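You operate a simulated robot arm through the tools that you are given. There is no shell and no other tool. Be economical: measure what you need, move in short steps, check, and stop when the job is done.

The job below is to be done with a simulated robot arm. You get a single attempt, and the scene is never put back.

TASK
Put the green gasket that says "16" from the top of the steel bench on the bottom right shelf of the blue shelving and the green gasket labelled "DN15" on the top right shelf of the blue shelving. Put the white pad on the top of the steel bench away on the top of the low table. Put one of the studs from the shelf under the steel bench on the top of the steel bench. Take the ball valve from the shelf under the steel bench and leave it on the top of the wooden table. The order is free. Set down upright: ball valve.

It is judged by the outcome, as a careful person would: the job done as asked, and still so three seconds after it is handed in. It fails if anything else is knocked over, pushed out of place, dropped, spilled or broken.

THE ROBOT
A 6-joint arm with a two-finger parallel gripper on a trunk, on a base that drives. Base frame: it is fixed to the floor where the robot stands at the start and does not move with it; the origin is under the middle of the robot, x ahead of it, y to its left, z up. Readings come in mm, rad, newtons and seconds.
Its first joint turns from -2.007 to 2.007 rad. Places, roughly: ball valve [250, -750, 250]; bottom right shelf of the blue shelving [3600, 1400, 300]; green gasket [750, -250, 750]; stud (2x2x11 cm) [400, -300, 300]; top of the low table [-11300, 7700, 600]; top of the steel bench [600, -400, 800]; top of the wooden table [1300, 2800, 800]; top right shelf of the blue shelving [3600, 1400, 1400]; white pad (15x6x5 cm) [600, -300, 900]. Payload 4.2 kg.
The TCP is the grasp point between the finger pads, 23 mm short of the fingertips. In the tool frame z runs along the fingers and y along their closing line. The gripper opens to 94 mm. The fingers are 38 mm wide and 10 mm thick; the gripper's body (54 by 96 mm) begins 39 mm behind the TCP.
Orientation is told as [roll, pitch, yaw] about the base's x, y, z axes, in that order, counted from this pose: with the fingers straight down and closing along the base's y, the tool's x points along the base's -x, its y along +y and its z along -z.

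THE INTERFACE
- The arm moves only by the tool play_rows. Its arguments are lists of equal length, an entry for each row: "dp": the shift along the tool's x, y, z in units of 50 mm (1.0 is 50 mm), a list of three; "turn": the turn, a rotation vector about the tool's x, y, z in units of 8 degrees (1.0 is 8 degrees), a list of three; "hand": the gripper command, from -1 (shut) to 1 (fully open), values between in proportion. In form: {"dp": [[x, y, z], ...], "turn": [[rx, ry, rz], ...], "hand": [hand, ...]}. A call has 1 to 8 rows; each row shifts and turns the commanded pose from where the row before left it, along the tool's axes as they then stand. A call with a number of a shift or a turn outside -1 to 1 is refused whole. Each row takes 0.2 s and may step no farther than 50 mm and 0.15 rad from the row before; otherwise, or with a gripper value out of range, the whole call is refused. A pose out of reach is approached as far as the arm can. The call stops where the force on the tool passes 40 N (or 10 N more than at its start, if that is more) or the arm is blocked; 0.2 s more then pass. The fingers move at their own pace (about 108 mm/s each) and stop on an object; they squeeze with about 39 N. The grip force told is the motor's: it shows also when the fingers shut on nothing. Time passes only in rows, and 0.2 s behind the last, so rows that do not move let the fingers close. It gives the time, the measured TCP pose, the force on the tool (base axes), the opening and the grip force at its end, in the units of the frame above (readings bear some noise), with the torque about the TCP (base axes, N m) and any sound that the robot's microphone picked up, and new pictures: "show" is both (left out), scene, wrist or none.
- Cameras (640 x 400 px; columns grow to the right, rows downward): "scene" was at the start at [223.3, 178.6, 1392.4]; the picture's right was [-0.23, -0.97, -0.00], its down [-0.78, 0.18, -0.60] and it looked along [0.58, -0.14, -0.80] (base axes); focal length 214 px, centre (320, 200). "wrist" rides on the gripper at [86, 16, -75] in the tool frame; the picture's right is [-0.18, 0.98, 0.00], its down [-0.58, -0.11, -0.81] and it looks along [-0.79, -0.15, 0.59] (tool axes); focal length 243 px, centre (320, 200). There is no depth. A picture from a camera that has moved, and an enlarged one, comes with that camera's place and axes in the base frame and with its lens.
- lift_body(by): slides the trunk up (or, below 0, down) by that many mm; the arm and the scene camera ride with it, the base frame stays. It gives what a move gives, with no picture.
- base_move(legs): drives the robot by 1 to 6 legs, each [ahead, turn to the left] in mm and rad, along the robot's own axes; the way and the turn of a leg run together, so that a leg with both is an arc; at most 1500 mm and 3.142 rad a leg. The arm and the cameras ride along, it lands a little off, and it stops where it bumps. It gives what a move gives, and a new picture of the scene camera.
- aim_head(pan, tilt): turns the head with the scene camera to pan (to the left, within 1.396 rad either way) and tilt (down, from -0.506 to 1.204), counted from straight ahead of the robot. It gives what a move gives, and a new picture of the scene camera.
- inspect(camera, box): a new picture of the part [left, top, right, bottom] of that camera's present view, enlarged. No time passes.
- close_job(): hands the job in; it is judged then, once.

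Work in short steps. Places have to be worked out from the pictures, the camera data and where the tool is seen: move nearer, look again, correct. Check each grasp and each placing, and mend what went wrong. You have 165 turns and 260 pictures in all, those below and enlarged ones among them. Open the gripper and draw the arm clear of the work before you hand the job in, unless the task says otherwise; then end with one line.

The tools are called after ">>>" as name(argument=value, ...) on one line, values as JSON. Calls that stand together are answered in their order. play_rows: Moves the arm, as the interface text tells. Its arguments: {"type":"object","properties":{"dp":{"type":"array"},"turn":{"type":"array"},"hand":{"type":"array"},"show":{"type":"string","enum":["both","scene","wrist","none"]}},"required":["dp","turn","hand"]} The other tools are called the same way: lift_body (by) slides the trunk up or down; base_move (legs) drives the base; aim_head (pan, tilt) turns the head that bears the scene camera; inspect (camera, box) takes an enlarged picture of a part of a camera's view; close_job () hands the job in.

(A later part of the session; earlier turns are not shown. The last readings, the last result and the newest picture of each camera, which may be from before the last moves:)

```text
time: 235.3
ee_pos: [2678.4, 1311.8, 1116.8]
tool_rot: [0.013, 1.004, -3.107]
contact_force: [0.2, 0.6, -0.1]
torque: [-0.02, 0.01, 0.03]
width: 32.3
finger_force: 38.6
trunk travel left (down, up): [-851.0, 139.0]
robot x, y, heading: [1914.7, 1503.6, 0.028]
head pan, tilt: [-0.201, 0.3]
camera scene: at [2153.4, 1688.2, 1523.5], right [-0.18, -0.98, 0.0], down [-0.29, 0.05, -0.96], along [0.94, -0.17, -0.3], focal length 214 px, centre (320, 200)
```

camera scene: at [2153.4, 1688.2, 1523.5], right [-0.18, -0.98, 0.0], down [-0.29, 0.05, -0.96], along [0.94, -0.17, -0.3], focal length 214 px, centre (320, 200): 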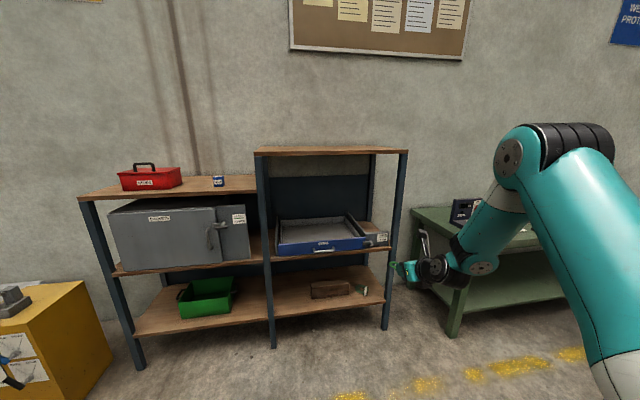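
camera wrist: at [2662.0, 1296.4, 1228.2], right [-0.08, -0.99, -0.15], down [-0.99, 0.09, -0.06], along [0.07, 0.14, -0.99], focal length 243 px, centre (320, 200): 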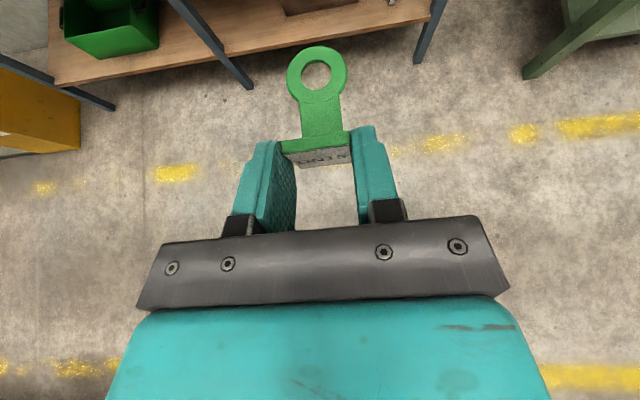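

Top right shelf is at z≈1420. Raise the trunk fully and the arm to ~1510.

>>> lift_body(by=138)

>>> play_rows(dp=[[0.73, 0, -0.466], [0.73, 0, -0.466], [0.73, 0, -0.466], [0.73, 0, -0.466], [0.73, 0, -0.466], [0.73, 0, -0.466]], turn=[[0, 0, 0], [0, 0, 0], [0, 0, 0], [0, 0, 0], [0, 0, 0], [0, 0, 0]], hand=[-1, -1, -1, -1, -1, -1], show="both")

>>> inspect(camera="scene", box=[240, 100, 560, 300])

```text
time: 236.9
ee_pos: [2676.8, 1313.1, 1254.7]
tool_rot: [0.012, 1.002, -3.107]
contact_force: [0.2, 0.1, 0.4]
torque: [0.01, 0.01, -0.01]
width: 31.8
finger_force: 38.8
trunk travel left (down, up): [-989.0, 1.0]
robot x, y, heading: [1915.0, 1504.1, 0.022]
head pan, tilt: [-0.201, 0.3]
```

```text
time: 238.3
ee_pos: [2679.7, 1314.8, 1514.7]
tool_rot: [0.012, 1.002, -3.107]
contact_force: [0.4, -0.3, 0.4]
torque: [-0.04, 0.04, -0.01]
width: 32.2
finger_force: 39.2
trunk travel left (down, up): [-989.0, 1.0]
robot x, y, heading: [1915.8, 1502.8, 0.024]
head pan, tilt: [-0.201, 0.3]
camera scene: at [2153.7, 1688.2, 1661.4], right [-0.18, -0.98, 0.0], down [-0.29, 0.05, -0.96], along [0.94, -0.17, -0.3], focal length 214 px, centre (320, 200)
camera wrist: at [2663.6, 1297.7, 1626.9], right [-0.08, -0.99, -0.15], down [-0.99, 0.09, -0.06], along [0.07, 0.14, -0.99], focal length 243 px, centre (320, 200)
```

scene: 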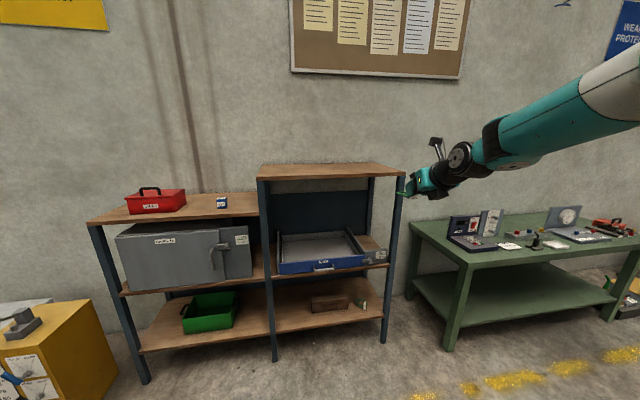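
wrist: 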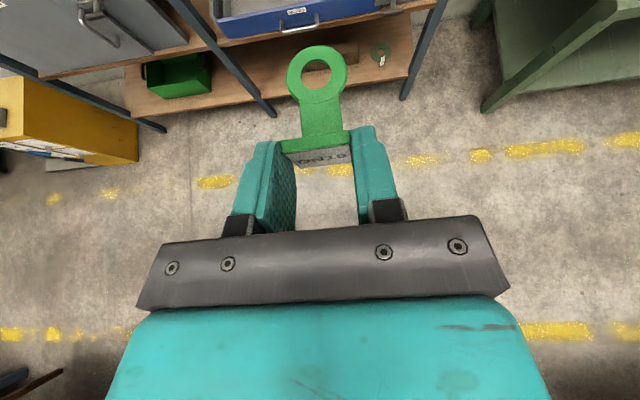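

```text
2.00 times, centred on (400, 200) of scene
camera zoom: at [2153.7, 1688.2, 1661.4], right [-0.18, -0.98, 0.0], down [-0.29, 0.05, -0.96], along [0.94, -0.17, -0.3], focal length 429 px, centre (160, 200)
```

zoom: 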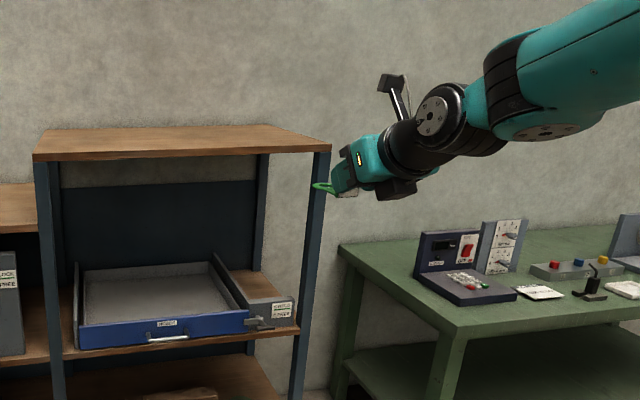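

Top board surface z≈1421. Drive in with ~60 mm clearance; first most of the way.

>>> base_move(legs=[[650, -0.02]])

>>> play_rows(dp=[[0, 0, 0]], turn=[[0, 0, 0]], hand=[-1], show="wrist")

```text
time: 241.9
ee_pos: [3320.8, 1309.4, 1513.6]
tool_rot: [0.013, 1.004, -3.128]
contact_force: [0.0, 0.0, -1.2]
torque: [-0.04, -0.03, -0.02]
width: 31.7
finger_force: 38.6
trunk travel left (down, up): [-989.0, 1.0]
robot x, y, heading: [2558.7, 1515.9, 0.006]
head pan, tilt: [-0.201, 0.3]
camera scene: at [2801.3, 1693.8, 1661.5], right [-0.19, -0.98, 0.0], down [-0.29, 0.06, -0.96], along [0.94, -0.18, -0.3], focal length 214 px, centre (320, 200)
```

scene: 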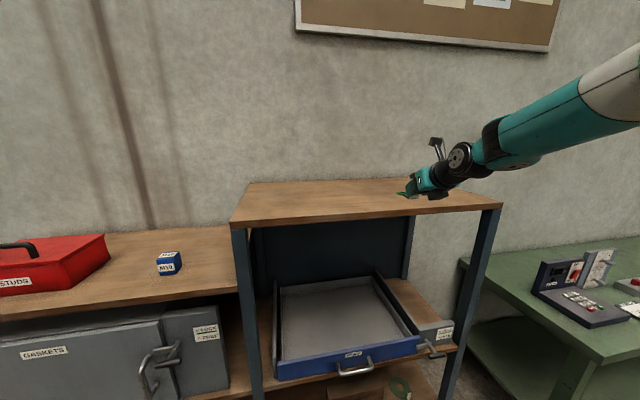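

```text
time: 242.3
ee_pos: [3321.9, 1310.3, 1514.0]
tool_rot: [0.014, 1.004, -3.126]
contact_force: [-0.2, 0.7, -0.3]
torque: [-0.02, 0.03, 0.0]
width: 32.1
finger_force: 39.1
trunk travel left (down, up): [-989.0, 1.0]
robot x, y, heading: [2560.3, 1514.9, 0.009]
head pan, tilt: [-0.201, 0.3]
camera wrist: at [3304.3, 1293.9, 1626.6], right [-0.09, -0.98, -0.15], down [-0.99, 0.1, -0.06], along [0.07, 0.14, -0.99], focal length 243 px, centre (320, 200)
```

wrist: 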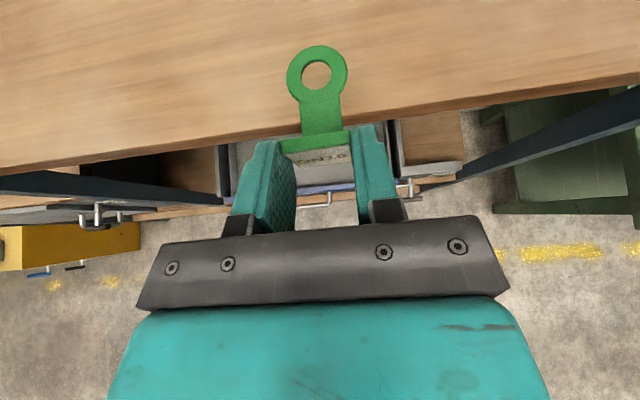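

Ring already over the board edge, clear. Drive 140 mm more, then lower the arm.

>>> base_move(legs=[[140, 0]])

>>> play_rows(dp=[[-0.76, 0, 0.48], [0, 0, 0]], turn=[[0, 0, 0], [0, 0, 0]], hand=[-1, -1], show="both")

>>> inspect(camera="scene", box=[360, 160, 520, 260])

```text
time: 243.6
ee_pos: [3461.1, 1310.8, 1514.9]
tool_rot: [0.013, 1.005, -3.126]
contact_force: [0.4, 0.4, -0.1]
torque: [0.02, -0.01, 0.01]
width: 31.9
finger_force: 38.8
trunk travel left (down, up): [-989.0, 1.0]
robot x, y, heading: [2698.0, 1516.6, 0.002]
head pan, tilt: [-0.201, 0.3]
camera scene: at [2942.5, 1694.8, 1661.5], right [-0.19, -0.98, 0.0], down [-0.29, 0.06, -0.96], along [0.94, -0.18, -0.3], focal length 214 px, centre (320, 200)
```

scene: 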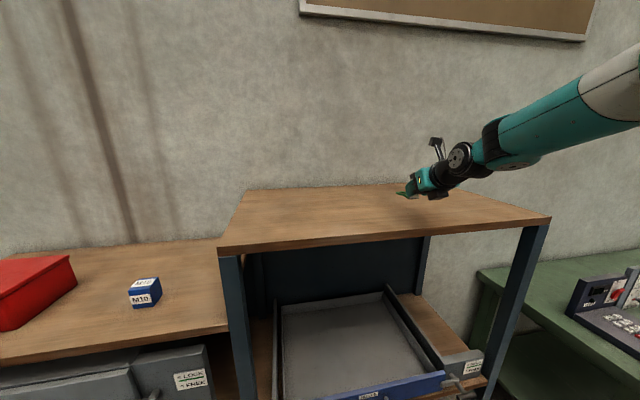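

```text
time: 244.2
ee_pos: [3463.3, 1309.5, 1469.2]
tool_rot: [0.012, 1.003, -3.126]
contact_force: [-1.2, 0.7, -1.1]
torque: [-0.01, 0.01, 0.03]
width: 31.9
finger_force: 39.0
trunk travel left (down, up): [-989.0, 1.0]
robot x, y, heading: [2702.9, 1516.0, 0.008]
head pan, tilt: [-0.201, 0.3]
camera scene: at [2943.0, 1694.7, 1661.4], right [-0.19, -0.98, 0.0], down [-0.29, 0.06, -0.96], along [0.94, -0.18, -0.3], focal length 214 px, centre (320, 200)
camera wrist: at [3446.5, 1294.7, 1581.5], right [-0.09, -0.98, -0.15], down [-0.99, 0.1, -0.06], along [0.07, 0.14, -0.99], focal length 243 px, centre (320, 200)
```

scene: 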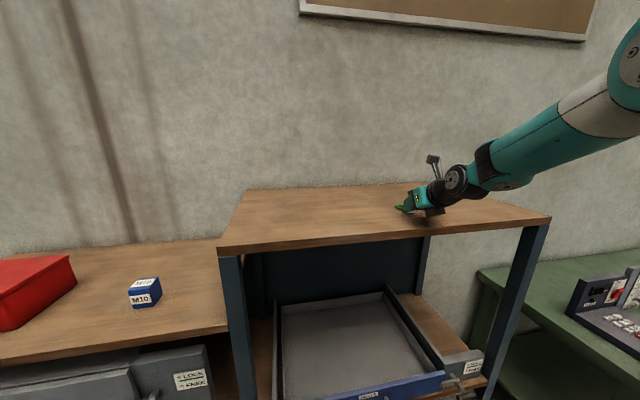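
wrist: 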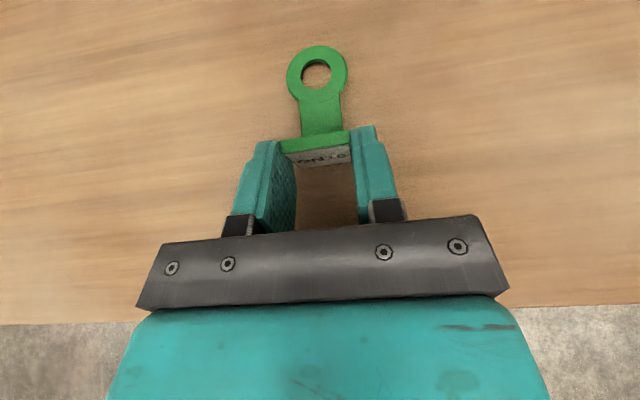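

```text
4.00 times, centred on (440, 210) of scene
camera zoom: at [2943.0, 1694.7, 1661.4], right [-0.19, -0.98, 0.0], down [-0.29, 0.06, -0.96], along [0.94, -0.18, -0.3], focal length 858 px, centre (-160, 160)
```

zoom: 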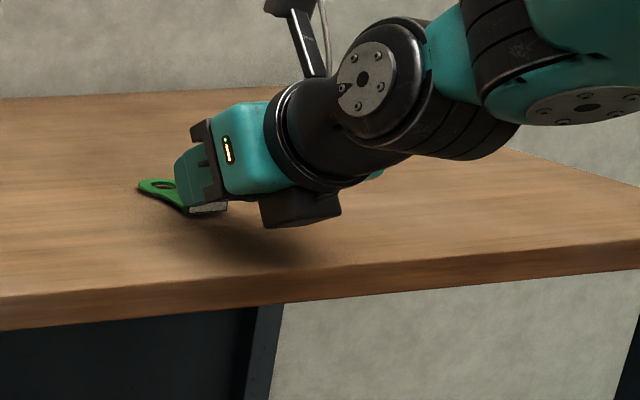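

>>> play_rows(dp=[[-0.135, 0, 0.086], [0, 0, 0]], turn=[[0, 0, 0], [0, 0, 0]], hand=[-1, -1], show="none")

>>> play_rows(dp=[[-0.05, 0, 0.032], [0, 0, 0]], turn=[[0, 0, 0], [0, 0, 0]], hand=[-1, -1], show="none")

>>> play_rows(dp=[[-0.05, 0, 0.032], [0, 0, 0]], turn=[[0, 0, 0], [0, 0, 0]], hand=[-1, -1], show="none")

```text
time: 244.8
ee_pos: [3462.4, 1311.2, 1464.3]
tool_rot: [0.015, 1.012, -3.125]
contact_force: [2.9, 0.4, 19.5]
torque: [0.13, -0.45, -0.01]
width: 32.0
finger_force: 38.4
trunk travel left (down, up): [-989.0, 1.0]
robot x, y, heading: [2705.2, 1517.2, 0.005]
head pan, tilt: [-0.201, 0.3]
```

```text
time: 245.4
ee_pos: [3462.6, 1310.0, 1463.3]
tool_rot: [0.018, 1.017, -3.122]
contact_force: [1.0, -0.9, 37.0]
torque: [0.13, -0.75, 0.02]
width: 32.4
finger_force: 38.9
trunk travel left (down, up): [-989.0, 1.0]
robot x, y, heading: [2701.8, 1512.3, 0.003]
head pan, tilt: [-0.201, 0.3]
```

```text
time: 246.0
ee_pos: [3460.9, 1309.8, 1460.8]
tool_rot: [0.018, 1.015, -3.122]
contact_force: [0.7, 0.2, 36.3]
torque: [0.13, -0.75, 0.0]
width: 32.0
finger_force: 39.4
trunk travel left (down, up): [-989.0, 1.0]
robot x, y, heading: [2702.5, 1519.2, 0.004]
head pan, tilt: [-0.201, 0.3]
```

Contact made. Release and retreat along the tool axis.

>>> play_rows(dp=[[0.04, 0, -0.026], [0, 0, 0], [0, 0, 0], [0, 0, 0]], turn=[[0, 0, 0], [0, 0, 0], [0, 0, 0], [0, 0, 0]], hand=[-1, -0.1, 0.2, 0.2], show="none")

>>> play_rows(dp=[[0, 0, -0.6], [0, 0, -0.9], [0, 0, -0.9]], turn=[[0, 0, 0], [0, 0, 0], [0, 0, 0]], hand=[0.2, 0.2, 0.2], show="both")

```text
time: 247.0
ee_pos: [3459.9, 1309.4, 1458.0]
tool_rot: [0.01, 1.004, -3.127]
contact_force: [-5.4, -18.1, 21.1]
torque: [0.05, -0.01, -0.02]
width: 48.2
finger_force: 0.2
trunk travel left (down, up): [-989.0, 1.0]
robot x, y, heading: [2703.1, 1515.6, 0.005]
head pan, tilt: [-0.201, 0.3]
```

```text
time: 247.8
ee_pos: [3361.3, 1311.1, 1520.5]
tool_rot: [0.01, 1.001, -3.129]
contact_force: [0.4, 0.5, -0.5]
torque: [-0.01, 0.0, -0.01]
width: 56.3
finger_force: 0.0
trunk travel left (down, up): [-989.0, 1.0]
robot x, y, heading: [2696.0, 1517.2, 0.007]
head pan, tilt: [-0.201, 0.3]
camera scene: at [2943.4, 1694.8, 1661.3], right [-0.19, -0.98, 0.0], down [-0.29, 0.06, -0.96], along [0.94, -0.18, -0.3], focal length 214 px, centre (320, 200)
camera wrist: at [3345.6, 1294.8, 1633.4], right [-0.09, -0.98, -0.15], down [-0.99, 0.1, -0.06], along [0.07, 0.14, -0.99], focal length 243 px, centre (320, 200)
```

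scene: 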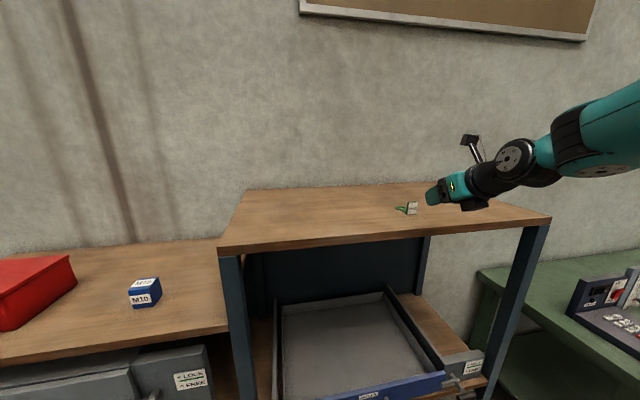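
wrist: 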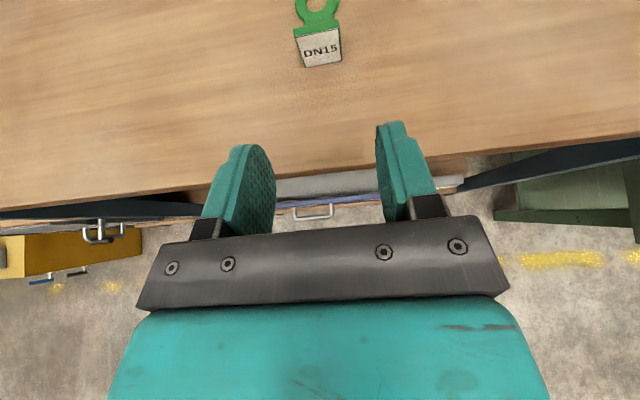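

DN15 is standing on the top right shelf. Now back out and return to fetch the ball valve.

>>> base_move(legs=[[-700, 0]])

>>> lift_body(by=-400)

>>> base_move(legs=[[-1300, -0.005], [-1310, 0], [0, -1.571], [1300, 0], [750, 0], [0, 1.571]])

>>> lift_body(by=-400)

>>> aim_head(pan=-0.2, tilt=0.45)

```text
time: 251.7
ee_pos: [2659.5, 1304.5, 1522.0]
tool_rot: [0.011, 1.003, -3.127]
contact_force: [-0.4, -0.1, 0.4]
torque: [0.03, -0.02, 0.0]
width: 56.4
finger_force: 0.2
trunk travel left (down, up): [-989.0, 1.0]
robot x, y, heading: [1999.6, 1506.6, 0.001]
head pan, tilt: [-0.201, 0.3]
camera scene: at [2241.4, 1690.2, 1661.4], right [-0.19, -0.98, 0.0], down [-0.29, 0.06, -0.96], along [0.94, -0.19, -0.3], focal length 214 px, centre (320, 200)
```

scene: 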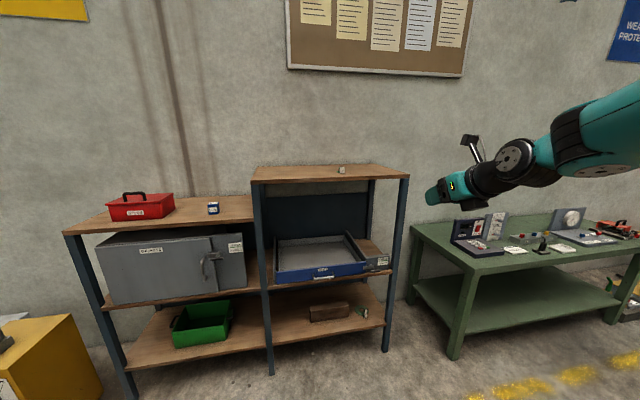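

```text
time: 255.5
ee_pos: [2658.9, 1305.3, 1121.8]
tool_rot: [0.012, 1.003, -3.128]
contact_force: [0.0, -0.1, 0.3]
torque: [-0.02, -0.05, 0.03]
width: 56.4
finger_force: 0.0
trunk travel left (down, up): [-589.0, 401.0]
robot x, y, heading: [2001.1, 1512.7, 0.002]
head pan, tilt: [-0.201, 0.3]
```

```text
time: 285.6
ee_pos: [49.0, -710.0, 1121.3]
tool_rot: [0.013, 1.003, -3.122]
contact_force: [0.0, 0.4, 0.6]
torque: [-0.04, 0.01, -0.02]
width: 56.5
finger_force: 0.0
trunk travel left (down, up): [-589.0, 401.0]
robot x, y, heading: [-615.3, -509.4, 0.013]
head pan, tilt: [-0.201, 0.3]
camera scene: at [-372.7, -328.1, 1261.5], right [-0.19, -0.98, 0.0], down [-0.29, 0.06, -0.96], along [0.94, -0.18, -0.3], focal length 214 px, centre (320, 200)
```

scene: 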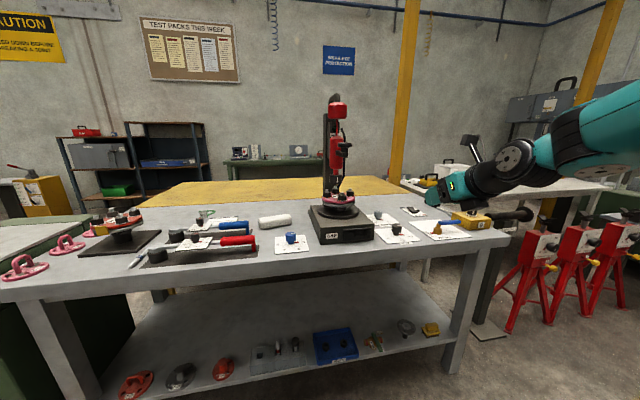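

```text
time: 289.5
ee_pos: [46.8, -710.8, 721.2]
tool_rot: [0.012, 1.004, -3.123]
contact_force: [0.4, -1.6, 0.0]
torque: [-0.03, 0.0, 0.03]
width: 56.2
finger_force: 0.1
trunk travel left (down, up): [-189.0, 801.0]
robot x, y, heading: [-616.5, -506.9, 0.012]
head pan, tilt: [-0.201, 0.3]
```

```text
time: 290.2
ee_pos: [48.3, -709.8, 721.7]
tool_rot: [0.013, 1.002, -3.121]
contact_force: [-0.3, -0.4, -0.6]
torque: [-0.02, 0.03, -0.02]
width: 56.4
finger_force: 0.1
trunk travel left (down, up): [-189.0, 801.0]
robot x, y, heading: [-612.2, -507.2, 0.012]
head pan, tilt: [-0.201, 0.45]
camera scene: at [-374.1, -327.8, 847.6], right [-0.19, -0.98, 0.0], down [-0.43, 0.08, -0.9], along [0.88, -0.17, -0.43], focal length 214 px, centre (320, 200)
```

scene: 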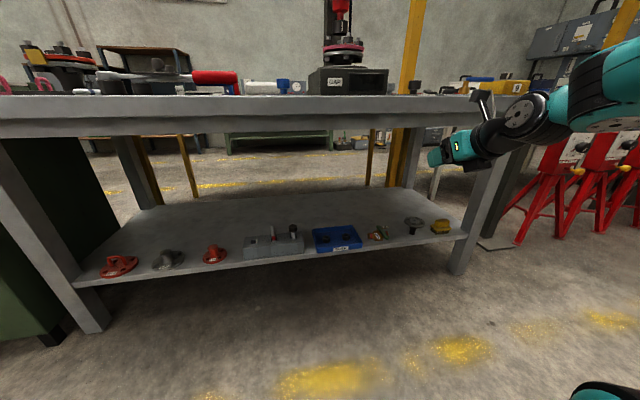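

>>> inspect(camera="scene", box=[340, 200, 460, 260])

```text
5.33 times, centred on (400, 230) of scene
camera zoom: at [-374.1, -327.8, 847.6], right [-0.19, -0.98, 0.0], down [-0.43, 0.08, -0.9], along [0.88, -0.17, -0.43], focal length 1144 px, centre (-107, 40)
```

zoom: 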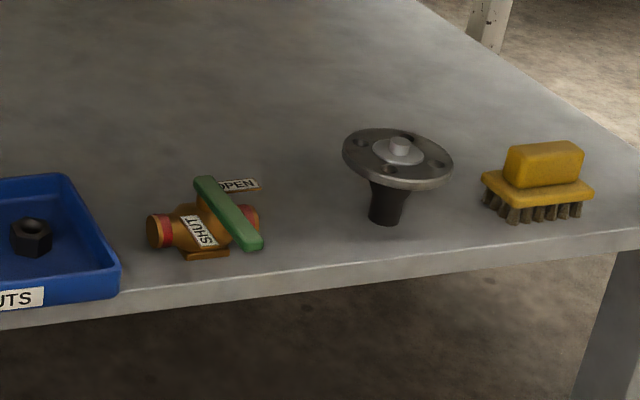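

The ball valve sits on a small foot near (362,-740), pipe along y, green handle on top across it. I lower and bring the wrist camera over it.

>>> lift_body(by=-189)

>>> base_move(legs=[[200, -0.012]])

>>> play_rows(dp=[[-0.5, 0.2, 0.32], [-0.5, 0.2, 0.32], [0, 0, 0]], turn=[[0, 0, 0], [0, 0, 0], [0, 0, 0]], hand=[0.2, 0.2, 0.2], show="both")

```text
time: 292.3
ee_pos: [47.9, -711.0, 532.8]
tool_rot: [0.012, 1.003, -3.122]
contact_force: [-0.3, -0.1, -0.6]
torque: [0.02, 0.01, -0.03]
width: 56.7
finger_force: 0.0
trunk travel left (down, up): [0.0, 990.0]
robot x, y, heading: [-617.8, -506.8, 0.005]
head pan, tilt: [-0.201, 0.45]
```

```text
time: 293.9
ee_pos: [245.8, -716.3, 533.0]
tool_rot: [0.011, 1.002, -3.133]
contact_force: [-0.2, 0.5, -0.3]
torque: [-0.01, 0.0, 0.0]
width: 56.3
finger_force: 0.0
trunk travel left (down, up): [0.0, 990.0]
robot x, y, heading: [-412.7, -505.7, 0.001]
head pan, tilt: [-0.201, 0.45]
camera scene: at [-171.6, -329.3, 658.5], right [-0.2, -0.98, 0.0], down [-0.43, 0.09, -0.9], along [0.88, -0.18, -0.44], focal length 214 px, centre (320, 200)
```

scene: 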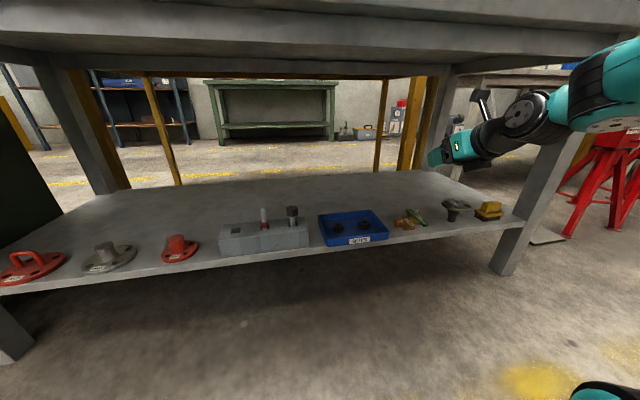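

```text
time: 294.7
ee_pos: [245.5, -737.2, 474.6]
tool_rot: [0.014, 1.005, -3.131]
contact_force: [0.4, -0.9, 1.1]
torque: [0.0, -0.02, -0.02]
width: 56.4
finger_force: 0.1
trunk travel left (down, up): [0.0, 990.0]
robot x, y, heading: [-413.7, -508.5, -0.002]
head pan, tilt: [-0.201, 0.45]
camera scene: at [-171.6, -329.3, 658.5], right [-0.2, -0.98, 0.0], down [-0.43, 0.09, -0.9], along [0.88, -0.18, -0.44], focal length 214 px, centre (320, 200)
camera wrist: at [229.7, -752.4, 585.4], right [-0.1, -0.98, -0.15], down [-0.99, 0.11, -0.06], along [0.07, 0.14, -0.99], focal length 243 px, centre (320, 200)
```

scene: 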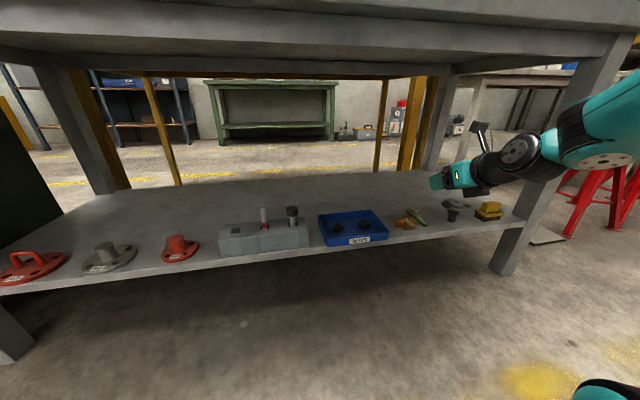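
wrist: 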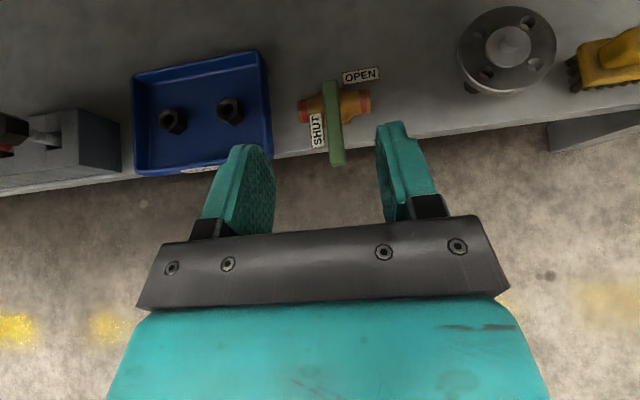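

>>> inspect(camera="wrist", box=[270, 50, 430, 190])

>>> inspect(camera="scene", box=[370, 180, 470, 250])

```text
2.86 times, centred on (350, 120) of wrist
camera zoom: at [229.7, -752.4, 585.4], right [-0.1, -0.98, -0.15], down [-0.99, 0.11, -0.06], along [0.07, 0.14, -0.99], focal length 693 px, centre (234, 429)
```

zoom: 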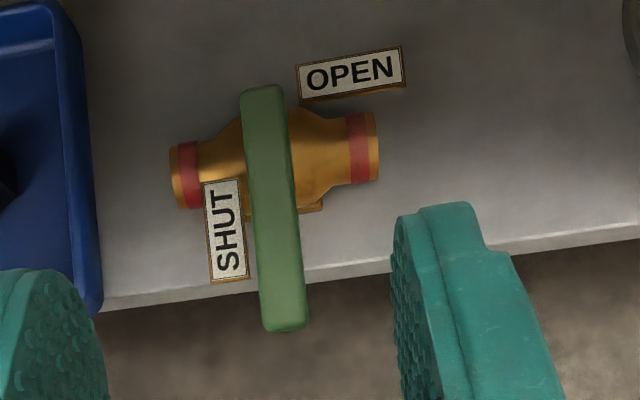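

```text
5.71 times, centred on (420, 215) of scene
camera zoom: at [-171.6, -329.3, 658.5], right [-0.2, -0.98, 0.0], down [-0.43, 0.09, -0.9], along [0.88, -0.18, -0.44], focal length 1226 px, centre (-251, 114)
```

zoom: 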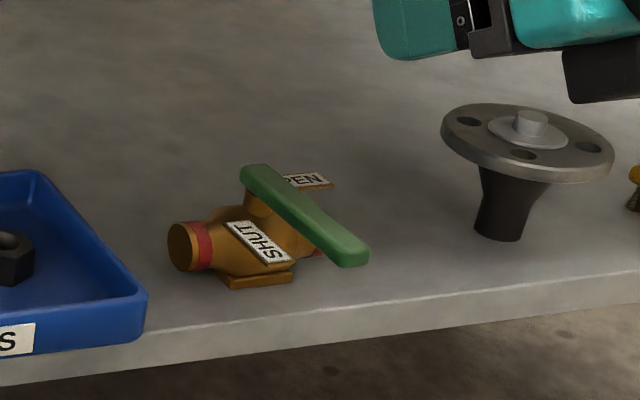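

Handle runs exactly along x, from x≈291 to 386, pivot ≈(352,-741), top z≈305. Plan: grip the handle from above at the pivot, fingers along y. First lower and turn the tool to point down, in front of the shelf.

>>> play_rows(dp=[[-0.62, 0, 0.4], [-0.62, 0, 0.4], [0, 0, 0], [0, 0, 0], [0, 0, 0], [0, 0, 0], [0, 0, 0], [0, 0, 0]], turn=[[0, 0, 0], [0, 0, 0], [0, -1, 0], [0, -1, 0], [0, -1, 0], [0, -1, 0], [0, -1, 0], [0, -1, 0]], hand=[0.2, 0.2, 0.2, 0.2, 0.2, 0.2, 0.2, 0.2], show="both")

```text
time: 296.5
ee_pos: [246.7, -737.3, 399.2]
tool_rot: [0.006, 0.163, 3.14]
contact_force: [-0.5, -0.5, -0.4]
torque: [-0.01, -0.02, 0.0]
width: 56.4
finger_force: 0.2
trunk travel left (down, up): [0.0, 990.0]
robot x, y, heading: [-414.0, -505.6, -0.001]
head pan, tilt: [-0.201, 0.45]
camera scene: at [-171.6, -329.4, 658.5], right [-0.2, -0.98, 0.0], down [-0.43, 0.09, -0.9], along [0.88, -0.18, -0.44], focal length 214 px, centre (320, 200)
camera wrist: at [319.6, -753.6, 486.9], right [-0.18, -0.98, -0.02], down [-0.7, 0.11, 0.7], along [-0.69, 0.15, -0.71], focal length 243 px, centre (320, 200)
```

scene: 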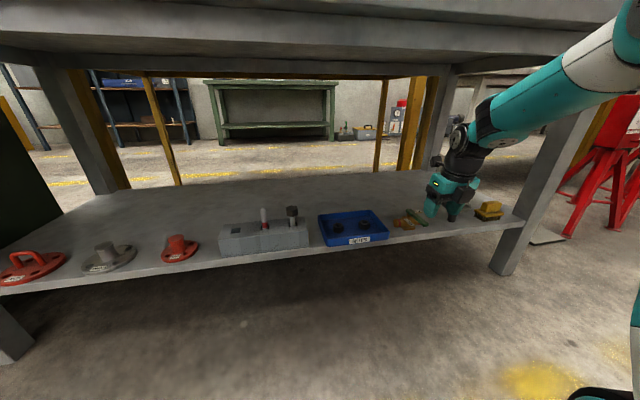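
wrist: 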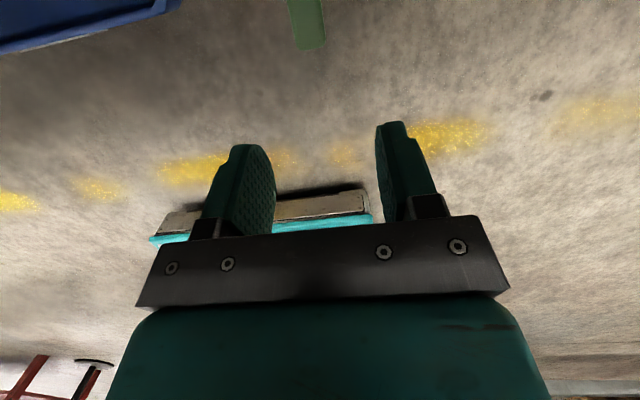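

Refined: handle top z≈324, handle x 285–378, pivot near x≈366. Make tool vertical and drive 117 mm ahead so the fingers are above the pivot.

>>> play_rows(dp=[[0, 0, 0], [0, 0, 0]], turn=[[0, -0.8, 0], [0, 0, 0]], hand=[0.0, 0.0], show="none")

>>> base_move(legs=[[117, 0]])

>>> play_rows(dp=[[0, 0, 0]], turn=[[0, 0, 0]], hand=[0.0], show="wrist")

>>> inspect(camera="scene", box=[360, 120, 520, 240])

```text
time: 297.1
ee_pos: [245.7, -737.0, 399.8]
tool_rot: [0.006, 0.052, 3.139]
contact_force: [0.3, -0.1, -0.7]
torque: [-0.04, 0.01, 0.02]
width: 46.8
finger_force: 0.1
trunk travel left (down, up): [0.0, 990.0]
robot x, y, heading: [-413.3, -504.5, 0.001]
head pan, tilt: [-0.201, 0.45]
```

```text
time: 298.3
ee_pos: [364.2, -737.4, 399.8]
tool_rot: [0.007, 0.054, 3.139]
contact_force: [-0.2, 0.1, 0.1]
torque: [-0.01, -0.01, -0.02]
width: 47.0
finger_force: 0.1
trunk travel left (down, up): [0.0, 990.0]
robot x, y, heading: [-293.1, -505.6, 0.007]
head pan, tilt: [-0.201, 0.45]
camera scene: at [-53.9, -329.1, 658.5], right [-0.2, -0.98, 0.0], down [-0.43, 0.09, -0.9], along [0.88, -0.18, -0.44], focal length 214 px, centre (320, 200)
```

scene: 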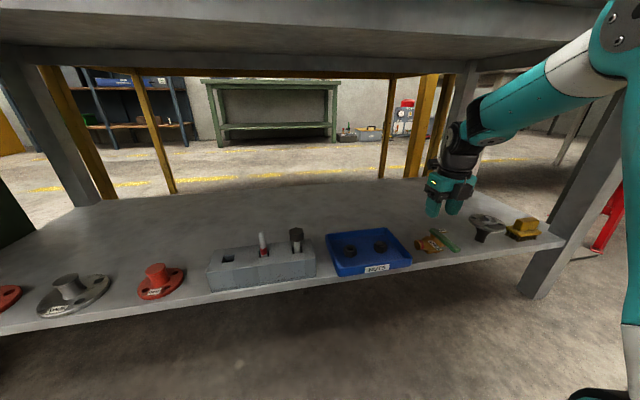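

```text
time: 298.7
ee_pos: [363.7, -736.3, 398.7]
tool_rot: [0.009, 0.052, 3.141]
contact_force: [-0.3, 0.2, -0.1]
torque: [0.03, 0.0, -0.01]
width: 47.0
finger_force: 0.1
trunk travel left (down, up): [0.0, 990.0]
robot x, y, heading: [-294.5, -507.7, 0.001]
head pan, tilt: [-0.201, 0.45]
camera wrist: at [446.8, -752.9, 478.1], right [-0.18, -0.98, 0.0], down [-0.62, 0.11, 0.77], along [-0.76, 0.14, -0.63], focal length 243 px, centre (320, 200)
```

wrist: 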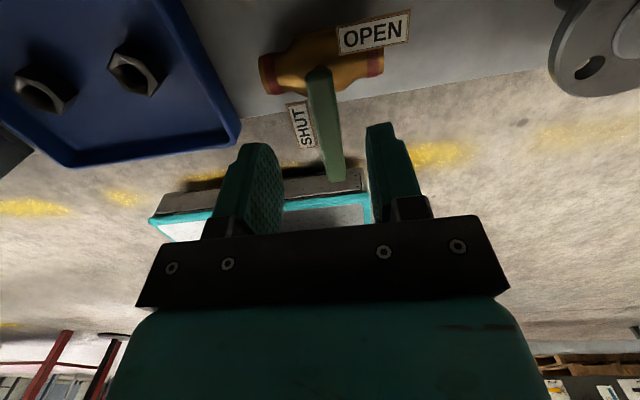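

```text
3.33 times, centred on (440, 180) of scene
camera zoom: at [-53.9, -329.1, 658.5], right [-0.2, -0.98, 0.0], down [-0.43, 0.09, -0.9], along [0.88, -0.18, -0.44], focal length 715 px, centre (-80, 267)
```

zoom: 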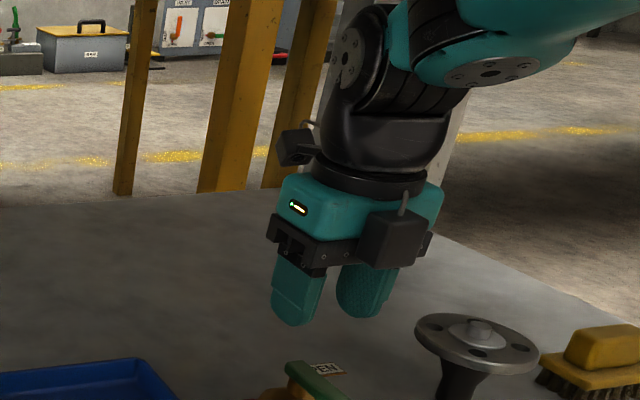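

Handle centreline y≈-739; sign plates lie at z≈301, lower than the handle (324). Descend to tips ≈310 with narrow opening.

>>> play_rows(dp=[[-0.07, 0.05, 0.65], [-0.07, 0, 0.4], [0, 0, 0]], turn=[[0, 0, 0], [0, 0, 0], [0, 0, 0]], hand=[-0.25, -0.25, -0.25], show="wrist")

>>> inspect(camera="scene", box=[390, 160, 510, 260])

```text
time: 299.5
ee_pos: [360.4, -740.0, 345.7]
tool_rot: [0.007, 0.055, 3.142]
contact_force: [0.2, 0.4, -0.4]
torque: [-0.02, 0.02, 0.03]
width: 35.0
finger_force: 0.1
trunk travel left (down, up): [0.0, 990.0]
robot x, y, heading: [-298.6, -507.5, 0.003]
head pan, tilt: [-0.201, 0.45]
camera wrist: at [442.2, -756.0, 425.5], right [-0.18, -0.98, 0.0], down [-0.62, 0.11, 0.77], along [-0.76, 0.15, -0.63], focal length 243 px, centre (320, 200)
```

wrist: 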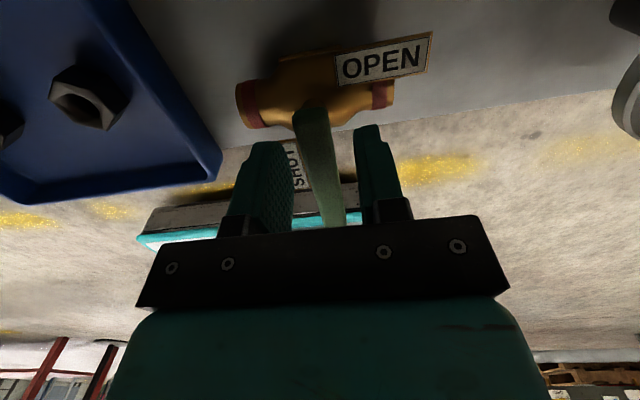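

```text
4.00 times, centred on (450, 210) of scene
camera zoom: at [-53.9, -329.1, 658.5], right [-0.2, -0.98, 0.0], down [-0.43, 0.09, -0.9], along [0.88, -0.18, -0.44], focal length 858 px, centre (-200, 160)
```

zoom: 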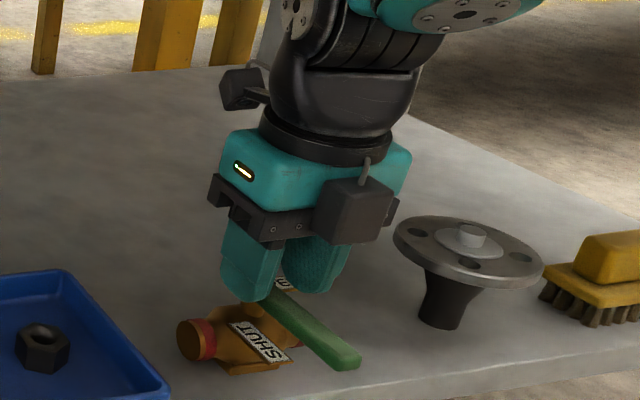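

>>> play_rows(dp=[[-0.012, 0, 0.25], [0, 0, 0], [0, 0, 0], [0, 0, 0], [0, 0, 0]], turn=[[0, 0, 0], [0, 0, 0], [0, 0, 0], [0, 0, 0], [0, 0, 0]], hand=[-0.25, -0.25, -1, -1, -1], show="wrist")

>>> inspect(camera="scene", box=[390, 160, 510, 260])

```text
time: 300.7
ee_pos: [360.8, -740.1, 334.6]
tool_rot: [0.007, 0.055, 3.142]
contact_force: [-0.1, 1.5, -0.4]
torque: [0.04, -0.03, 0.02]
width: 17.1
finger_force: 39.1
trunk travel left (down, up): [0.0, 990.0]
robot x, y, heading: [-294.7, -509.8, 0.001]
head pan, tilt: [-0.201, 0.45]
camera wrist: at [442.6, -756.0, 412.8], right [-0.18, -0.98, 0.0], down [-0.62, 0.11, 0.77], along [-0.76, 0.14, -0.63], focal length 243 px, centre (320, 200)
```

wrist: 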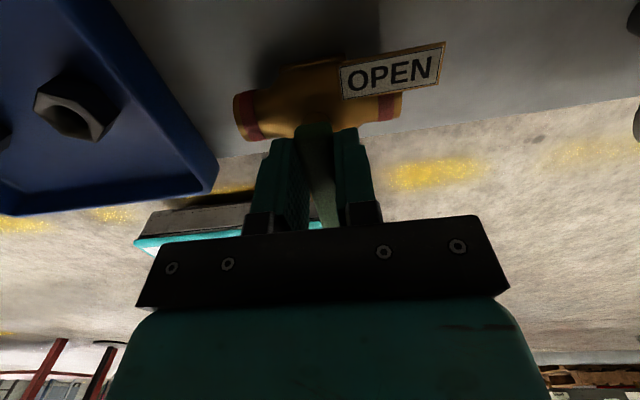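

```text
4.00 times, centred on (450, 210) of scene
camera zoom: at [-53.9, -329.1, 658.5], right [-0.2, -0.98, 0.0], down [-0.43, 0.09, -0.9], along [0.88, -0.18, -0.44], focal length 858 px, centre (-200, 160)
```

zoom: 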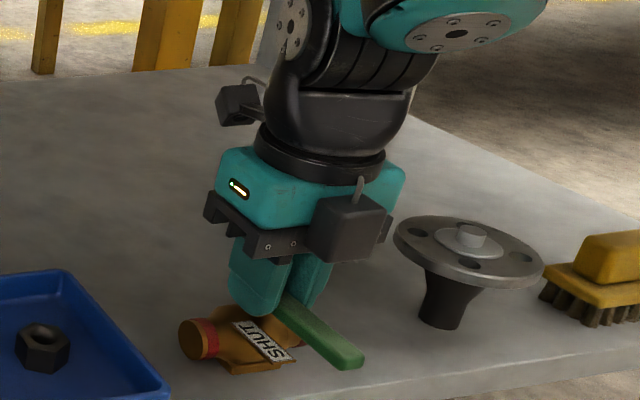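

Gripped at 17 mm. Lift 60 mm slowly and check it hangs level.

>>> play_rows(dp=[[0.012, 0, -0.25], [0.02, 0, -0.4], [0.03, 0, -0.55], [0, 0, 0]], turn=[[0, 0, 0], [0, 0, 0], [0, 0, 0], [0, 0, 0]], hand=[-1, -1, -1, -1], show="both")

>>> inspect(camera="scene", box=[380, 140, 500, 240])

```text
time: 301.7
ee_pos: [360.1, -739.1, 395.0]
tool_rot: [0.007, 0.054, 3.142]
contact_force: [0.4, 0.4, -4.2]
torque: [-0.04, 0.0, -0.01]
width: 17.1
finger_force: 39.3
trunk travel left (down, up): [0.0, 990.0]
robot x, y, heading: [-295.9, -508.7, 0.002]
head pan, tilt: [-0.201, 0.45]
camera scene: at [-53.9, -329.1, 658.5], right [-0.2, -0.98, 0.0], down [-0.43, 0.09, -0.9], along [0.88, -0.18, -0.44], focal length 214 px, centre (320, 200)
camera wrist: at [442.5, -755.0, 472.0], right [-0.18, -0.98, 0.0], down [-0.62, 0.11, 0.77], along [-0.76, 0.14, -0.63], focal length 243 px, centre (320, 200)
```

scene: 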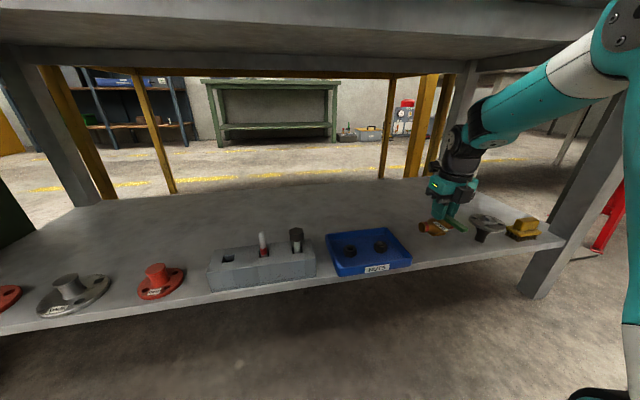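
wrist: 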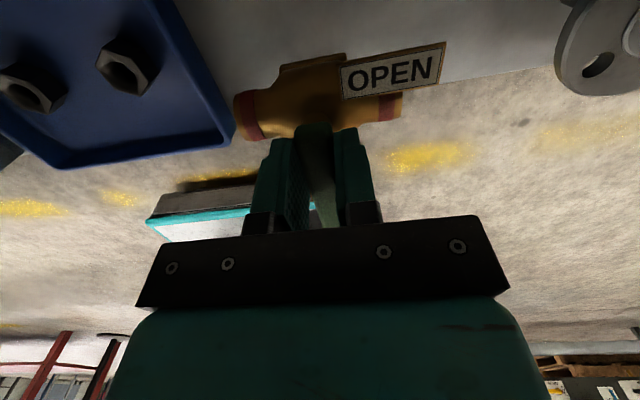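

```text
4.00 times, centred on (440, 190) of scene
camera zoom: at [-53.9, -329.1, 658.5], right [-0.2, -0.98, 0.0], down [-0.43, 0.09, -0.9], along [0.88, -0.18, -0.44], focal length 858 px, centre (-160, 240)
```

zoom: 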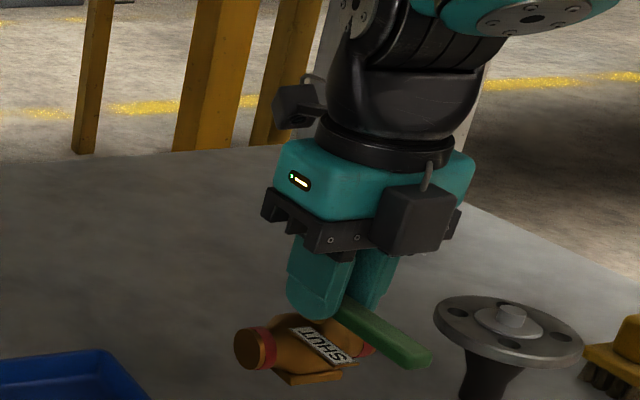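

It hangs level. Back out, raise, and drive round toward the wooden table.

>>> base_move(legs=[[-330, 0]])

>>> lift_body(by=400)

>>> lift_body(by=250)

>>> base_move(legs=[[0, 1.569], [1000, 0], [960, 0], [0, -1.571], [1400, 0], [350, 0]])

>>> aim_head(pan=1.3, tilt=0.6)

```text
time: 303.9
ee_pos: [27.1, -738.8, 394.4]
tool_rot: [0.005, 0.054, -3.142]
contact_force: [0.3, 0.2, -4.4]
torque: [0.04, 0.03, -0.01]
width: 16.9
finger_force: 39.0
trunk travel left (down, up): [0.0, 990.0]
robot x, y, heading: [-627.0, -506.8, 0.002]
head pan, tilt: [-0.201, 0.45]
camera scene: at [-386.5, -329.4, 658.5], right [-0.2, -0.98, 0.0], down [-0.43, 0.09, -0.9], along [0.88, -0.18, -0.44], focal length 214 px, centre (320, 200)
```

scene: 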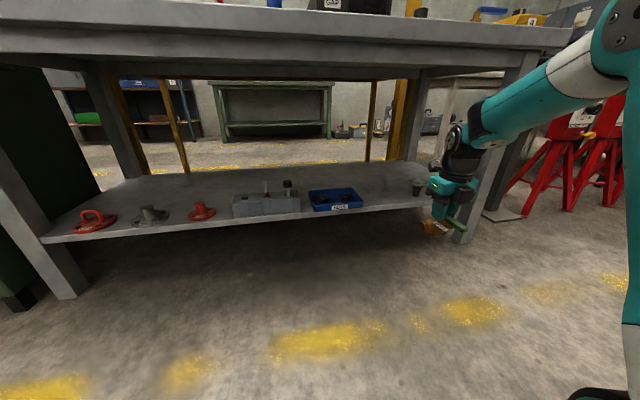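

```text
time: 307.7
ee_pos: [28.1, -738.7, 793.9]
tool_rot: [0.007, 0.054, -3.141]
contact_force: [-0.2, 0.4, -4.4]
torque: [0.0, 0.02, 0.02]
width: 17.3
finger_force: 39.6
trunk travel left (down, up): [-400.0, 590.0]
robot x, y, heading: [-626.3, -507.8, 0.004]
head pan, tilt: [-0.201, 0.45]
```

```text
time: 310.3
ee_pos: [26.6, -740.4, 1043.0]
tool_rot: [0.007, 0.053, -3.141]
contact_force: [-0.6, -0.2, -4.1]
torque: [0.0, 0.05, -0.01]
width: 17.1
finger_force: 39.1
trunk travel left (down, up): [-650.0, 340.0]
robot x, y, heading: [-632.6, -510.3, 0.002]
head pan, tilt: [-0.201, 0.45]
```

```text
time: 336.2
ee_pos: [1772.9, 1205.1, 1043.4]
tool_rot: [0.008, 0.054, 3.135]
contact_force: [0.4, -0.6, -3.0]
torque: [0.01, 0.04, -0.02]
width: 16.9
finger_force: 38.5
trunk travel left (down, up): [-650.0, 340.0]
robot x, y, heading: [1118.4, 1441.9, -0.01]
head pan, tilt: [-0.201, 0.45]
camera scene: at [1361.7, 1617.9, 1308.5], right [-0.21, -0.98, 0.0], down [-0.43, 0.09, -0.9], along [0.88, -0.18, -0.44], focal length 214 px, centre (320, 200)
```

scene: 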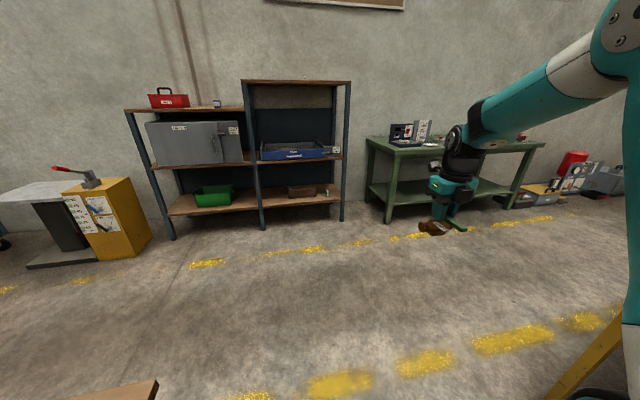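

```text
time: 337.8
ee_pos: [1772.2, 1206.2, 1043.7]
tool_rot: [0.007, 0.053, 3.133]
contact_force: [-0.2, 0.1, -4.1]
torque: [0.02, 0.06, -0.01]
width: 17.4
finger_force: 38.5
trunk travel left (down, up): [-650.0, 340.0]
robot x, y, heading: [1121.9, 1441.9, -0.004]
head pan, tilt: [1.3, 0.6]
camera scene: at [1295.9, 1721.8, 1295.0], right [0.96, -0.27, 0.0], down [-0.15, -0.54, -0.83], along [0.23, 0.79, -0.56], focal length 214 px, centre (320, 200)
```

scene: 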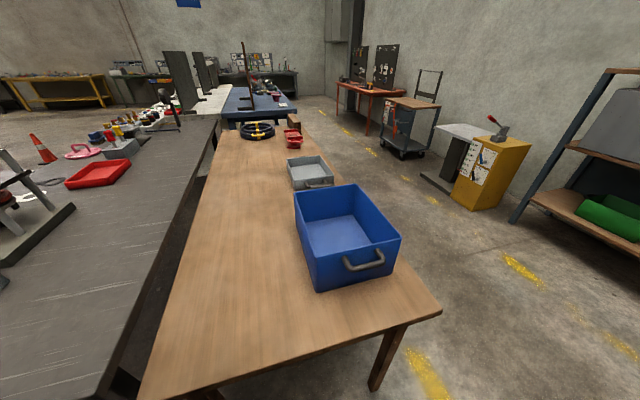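

Free spot on the wooden table at about (1190,2080). Raise for clearance over the blue bin, back up 167 mm and turn left to face the table.

>>> lift_body(by=200)

>>> base_move(legs=[[-167, 0], [0, 1.575]])

>>> aim_head(pan=-0.2, tilt=0.8)

>>> play_rows(dp=[[0, 0, 0]], turn=[[0, 0, 0]], hand=[-1], show="wrist")

```text
time: 340.0
ee_pos: [1772.9, 1204.5, 1242.0]
tool_rot: [0.007, 0.055, 3.133]
contact_force: [0.1, 1.0, -4.2]
torque: [0.0, 0.03, 0.01]
width: 17.1
finger_force: 39.4
trunk travel left (down, up): [-850.0, 140.0]
robot x, y, heading: [1118.5, 1443.6, -0.008]
head pan, tilt: [1.3, 0.6]
```

```text
time: 345.2
ee_pos: [1194.3, 2095.9, 1243.0]
tool_rot: [0.006, 0.055, -1.587]
contact_force: [0.5, -0.4, -4.8]
torque: [-0.04, 0.0, 0.0]
width: 17.0
finger_force: 38.9
trunk travel left (down, up): [-850.0, 140.0]
robot x, y, heading: [953.1, 1441.4, 1.559]
head pan, tilt: [1.3, 0.6]
camera scene: at [673.0, 1623.7, 1495.0], right [0.28, 0.96, 0.0], down [0.54, -0.16, -0.83], along [-0.79, 0.23, -0.56], focal length 214 px, centre (320, 200)
```

scene: 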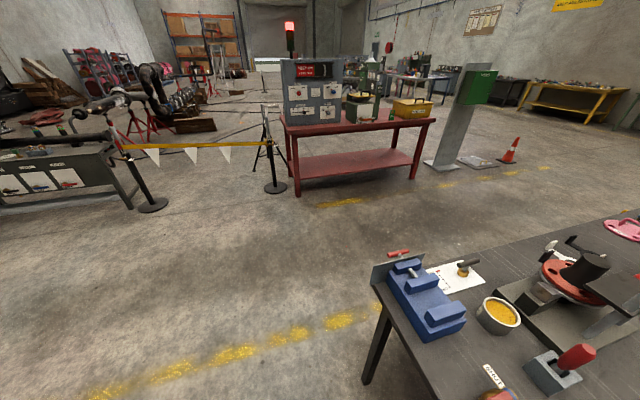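

```text
time: 346.8
ee_pos: [1194.1, 2094.6, 1242.6]
tool_rot: [0.008, 0.056, -1.586]
contact_force: [1.0, 0.1, -4.2]
torque: [-0.03, 0.03, 0.0]
width: 17.1
finger_force: 39.5
trunk travel left (down, up): [-850.0, 140.0]
robot x, y, heading: [950.2, 1444.8, 1.561]
head pan, tilt: [-0.201, 0.799]
camera scene: at [775.0, 1677.7, 1478.1], right [0.98, -0.21, 0.0], down [-0.15, -0.7, -0.7], along [0.15, 0.68, -0.72], focal length 214 px, centre (320, 200)
```

scene: 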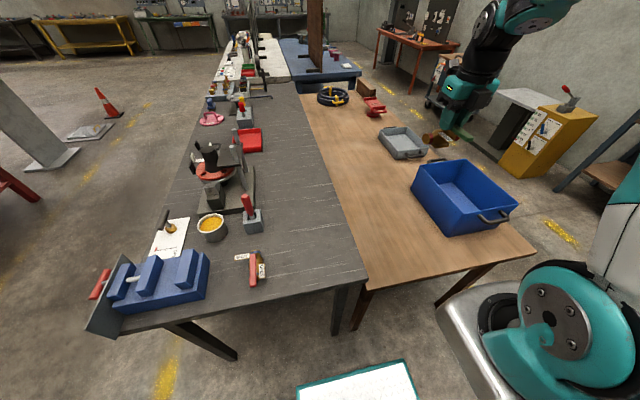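

```text
time: 347.2
ee_pos: [1194.3, 2096.2, 1243.4]
tool_rot: [0.006, 0.053, -1.586]
contact_force: [-0.8, -0.2, -3.9]
torque: [-0.03, 0.01, -0.01]
width: 17.2
finger_force: 38.8
trunk travel left (down, up): [-850.0, 140.0]
robot x, y, heading: [953.9, 1444.0, 1.556]
head pan, tilt: [-0.201, 0.799]
camera wrist: at [1210.8, 2177.1, 1321.7], right [0.98, -0.2, 0.0], down [-0.12, -0.62, 0.77], along [-0.16, -0.76, -0.63], focal length 243 px, centre (320, 200)
```

wrist: 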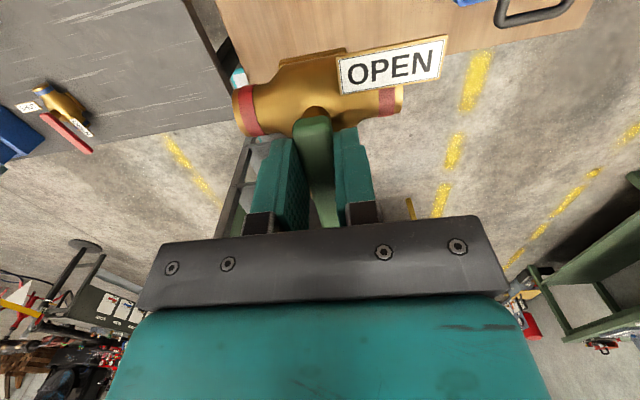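

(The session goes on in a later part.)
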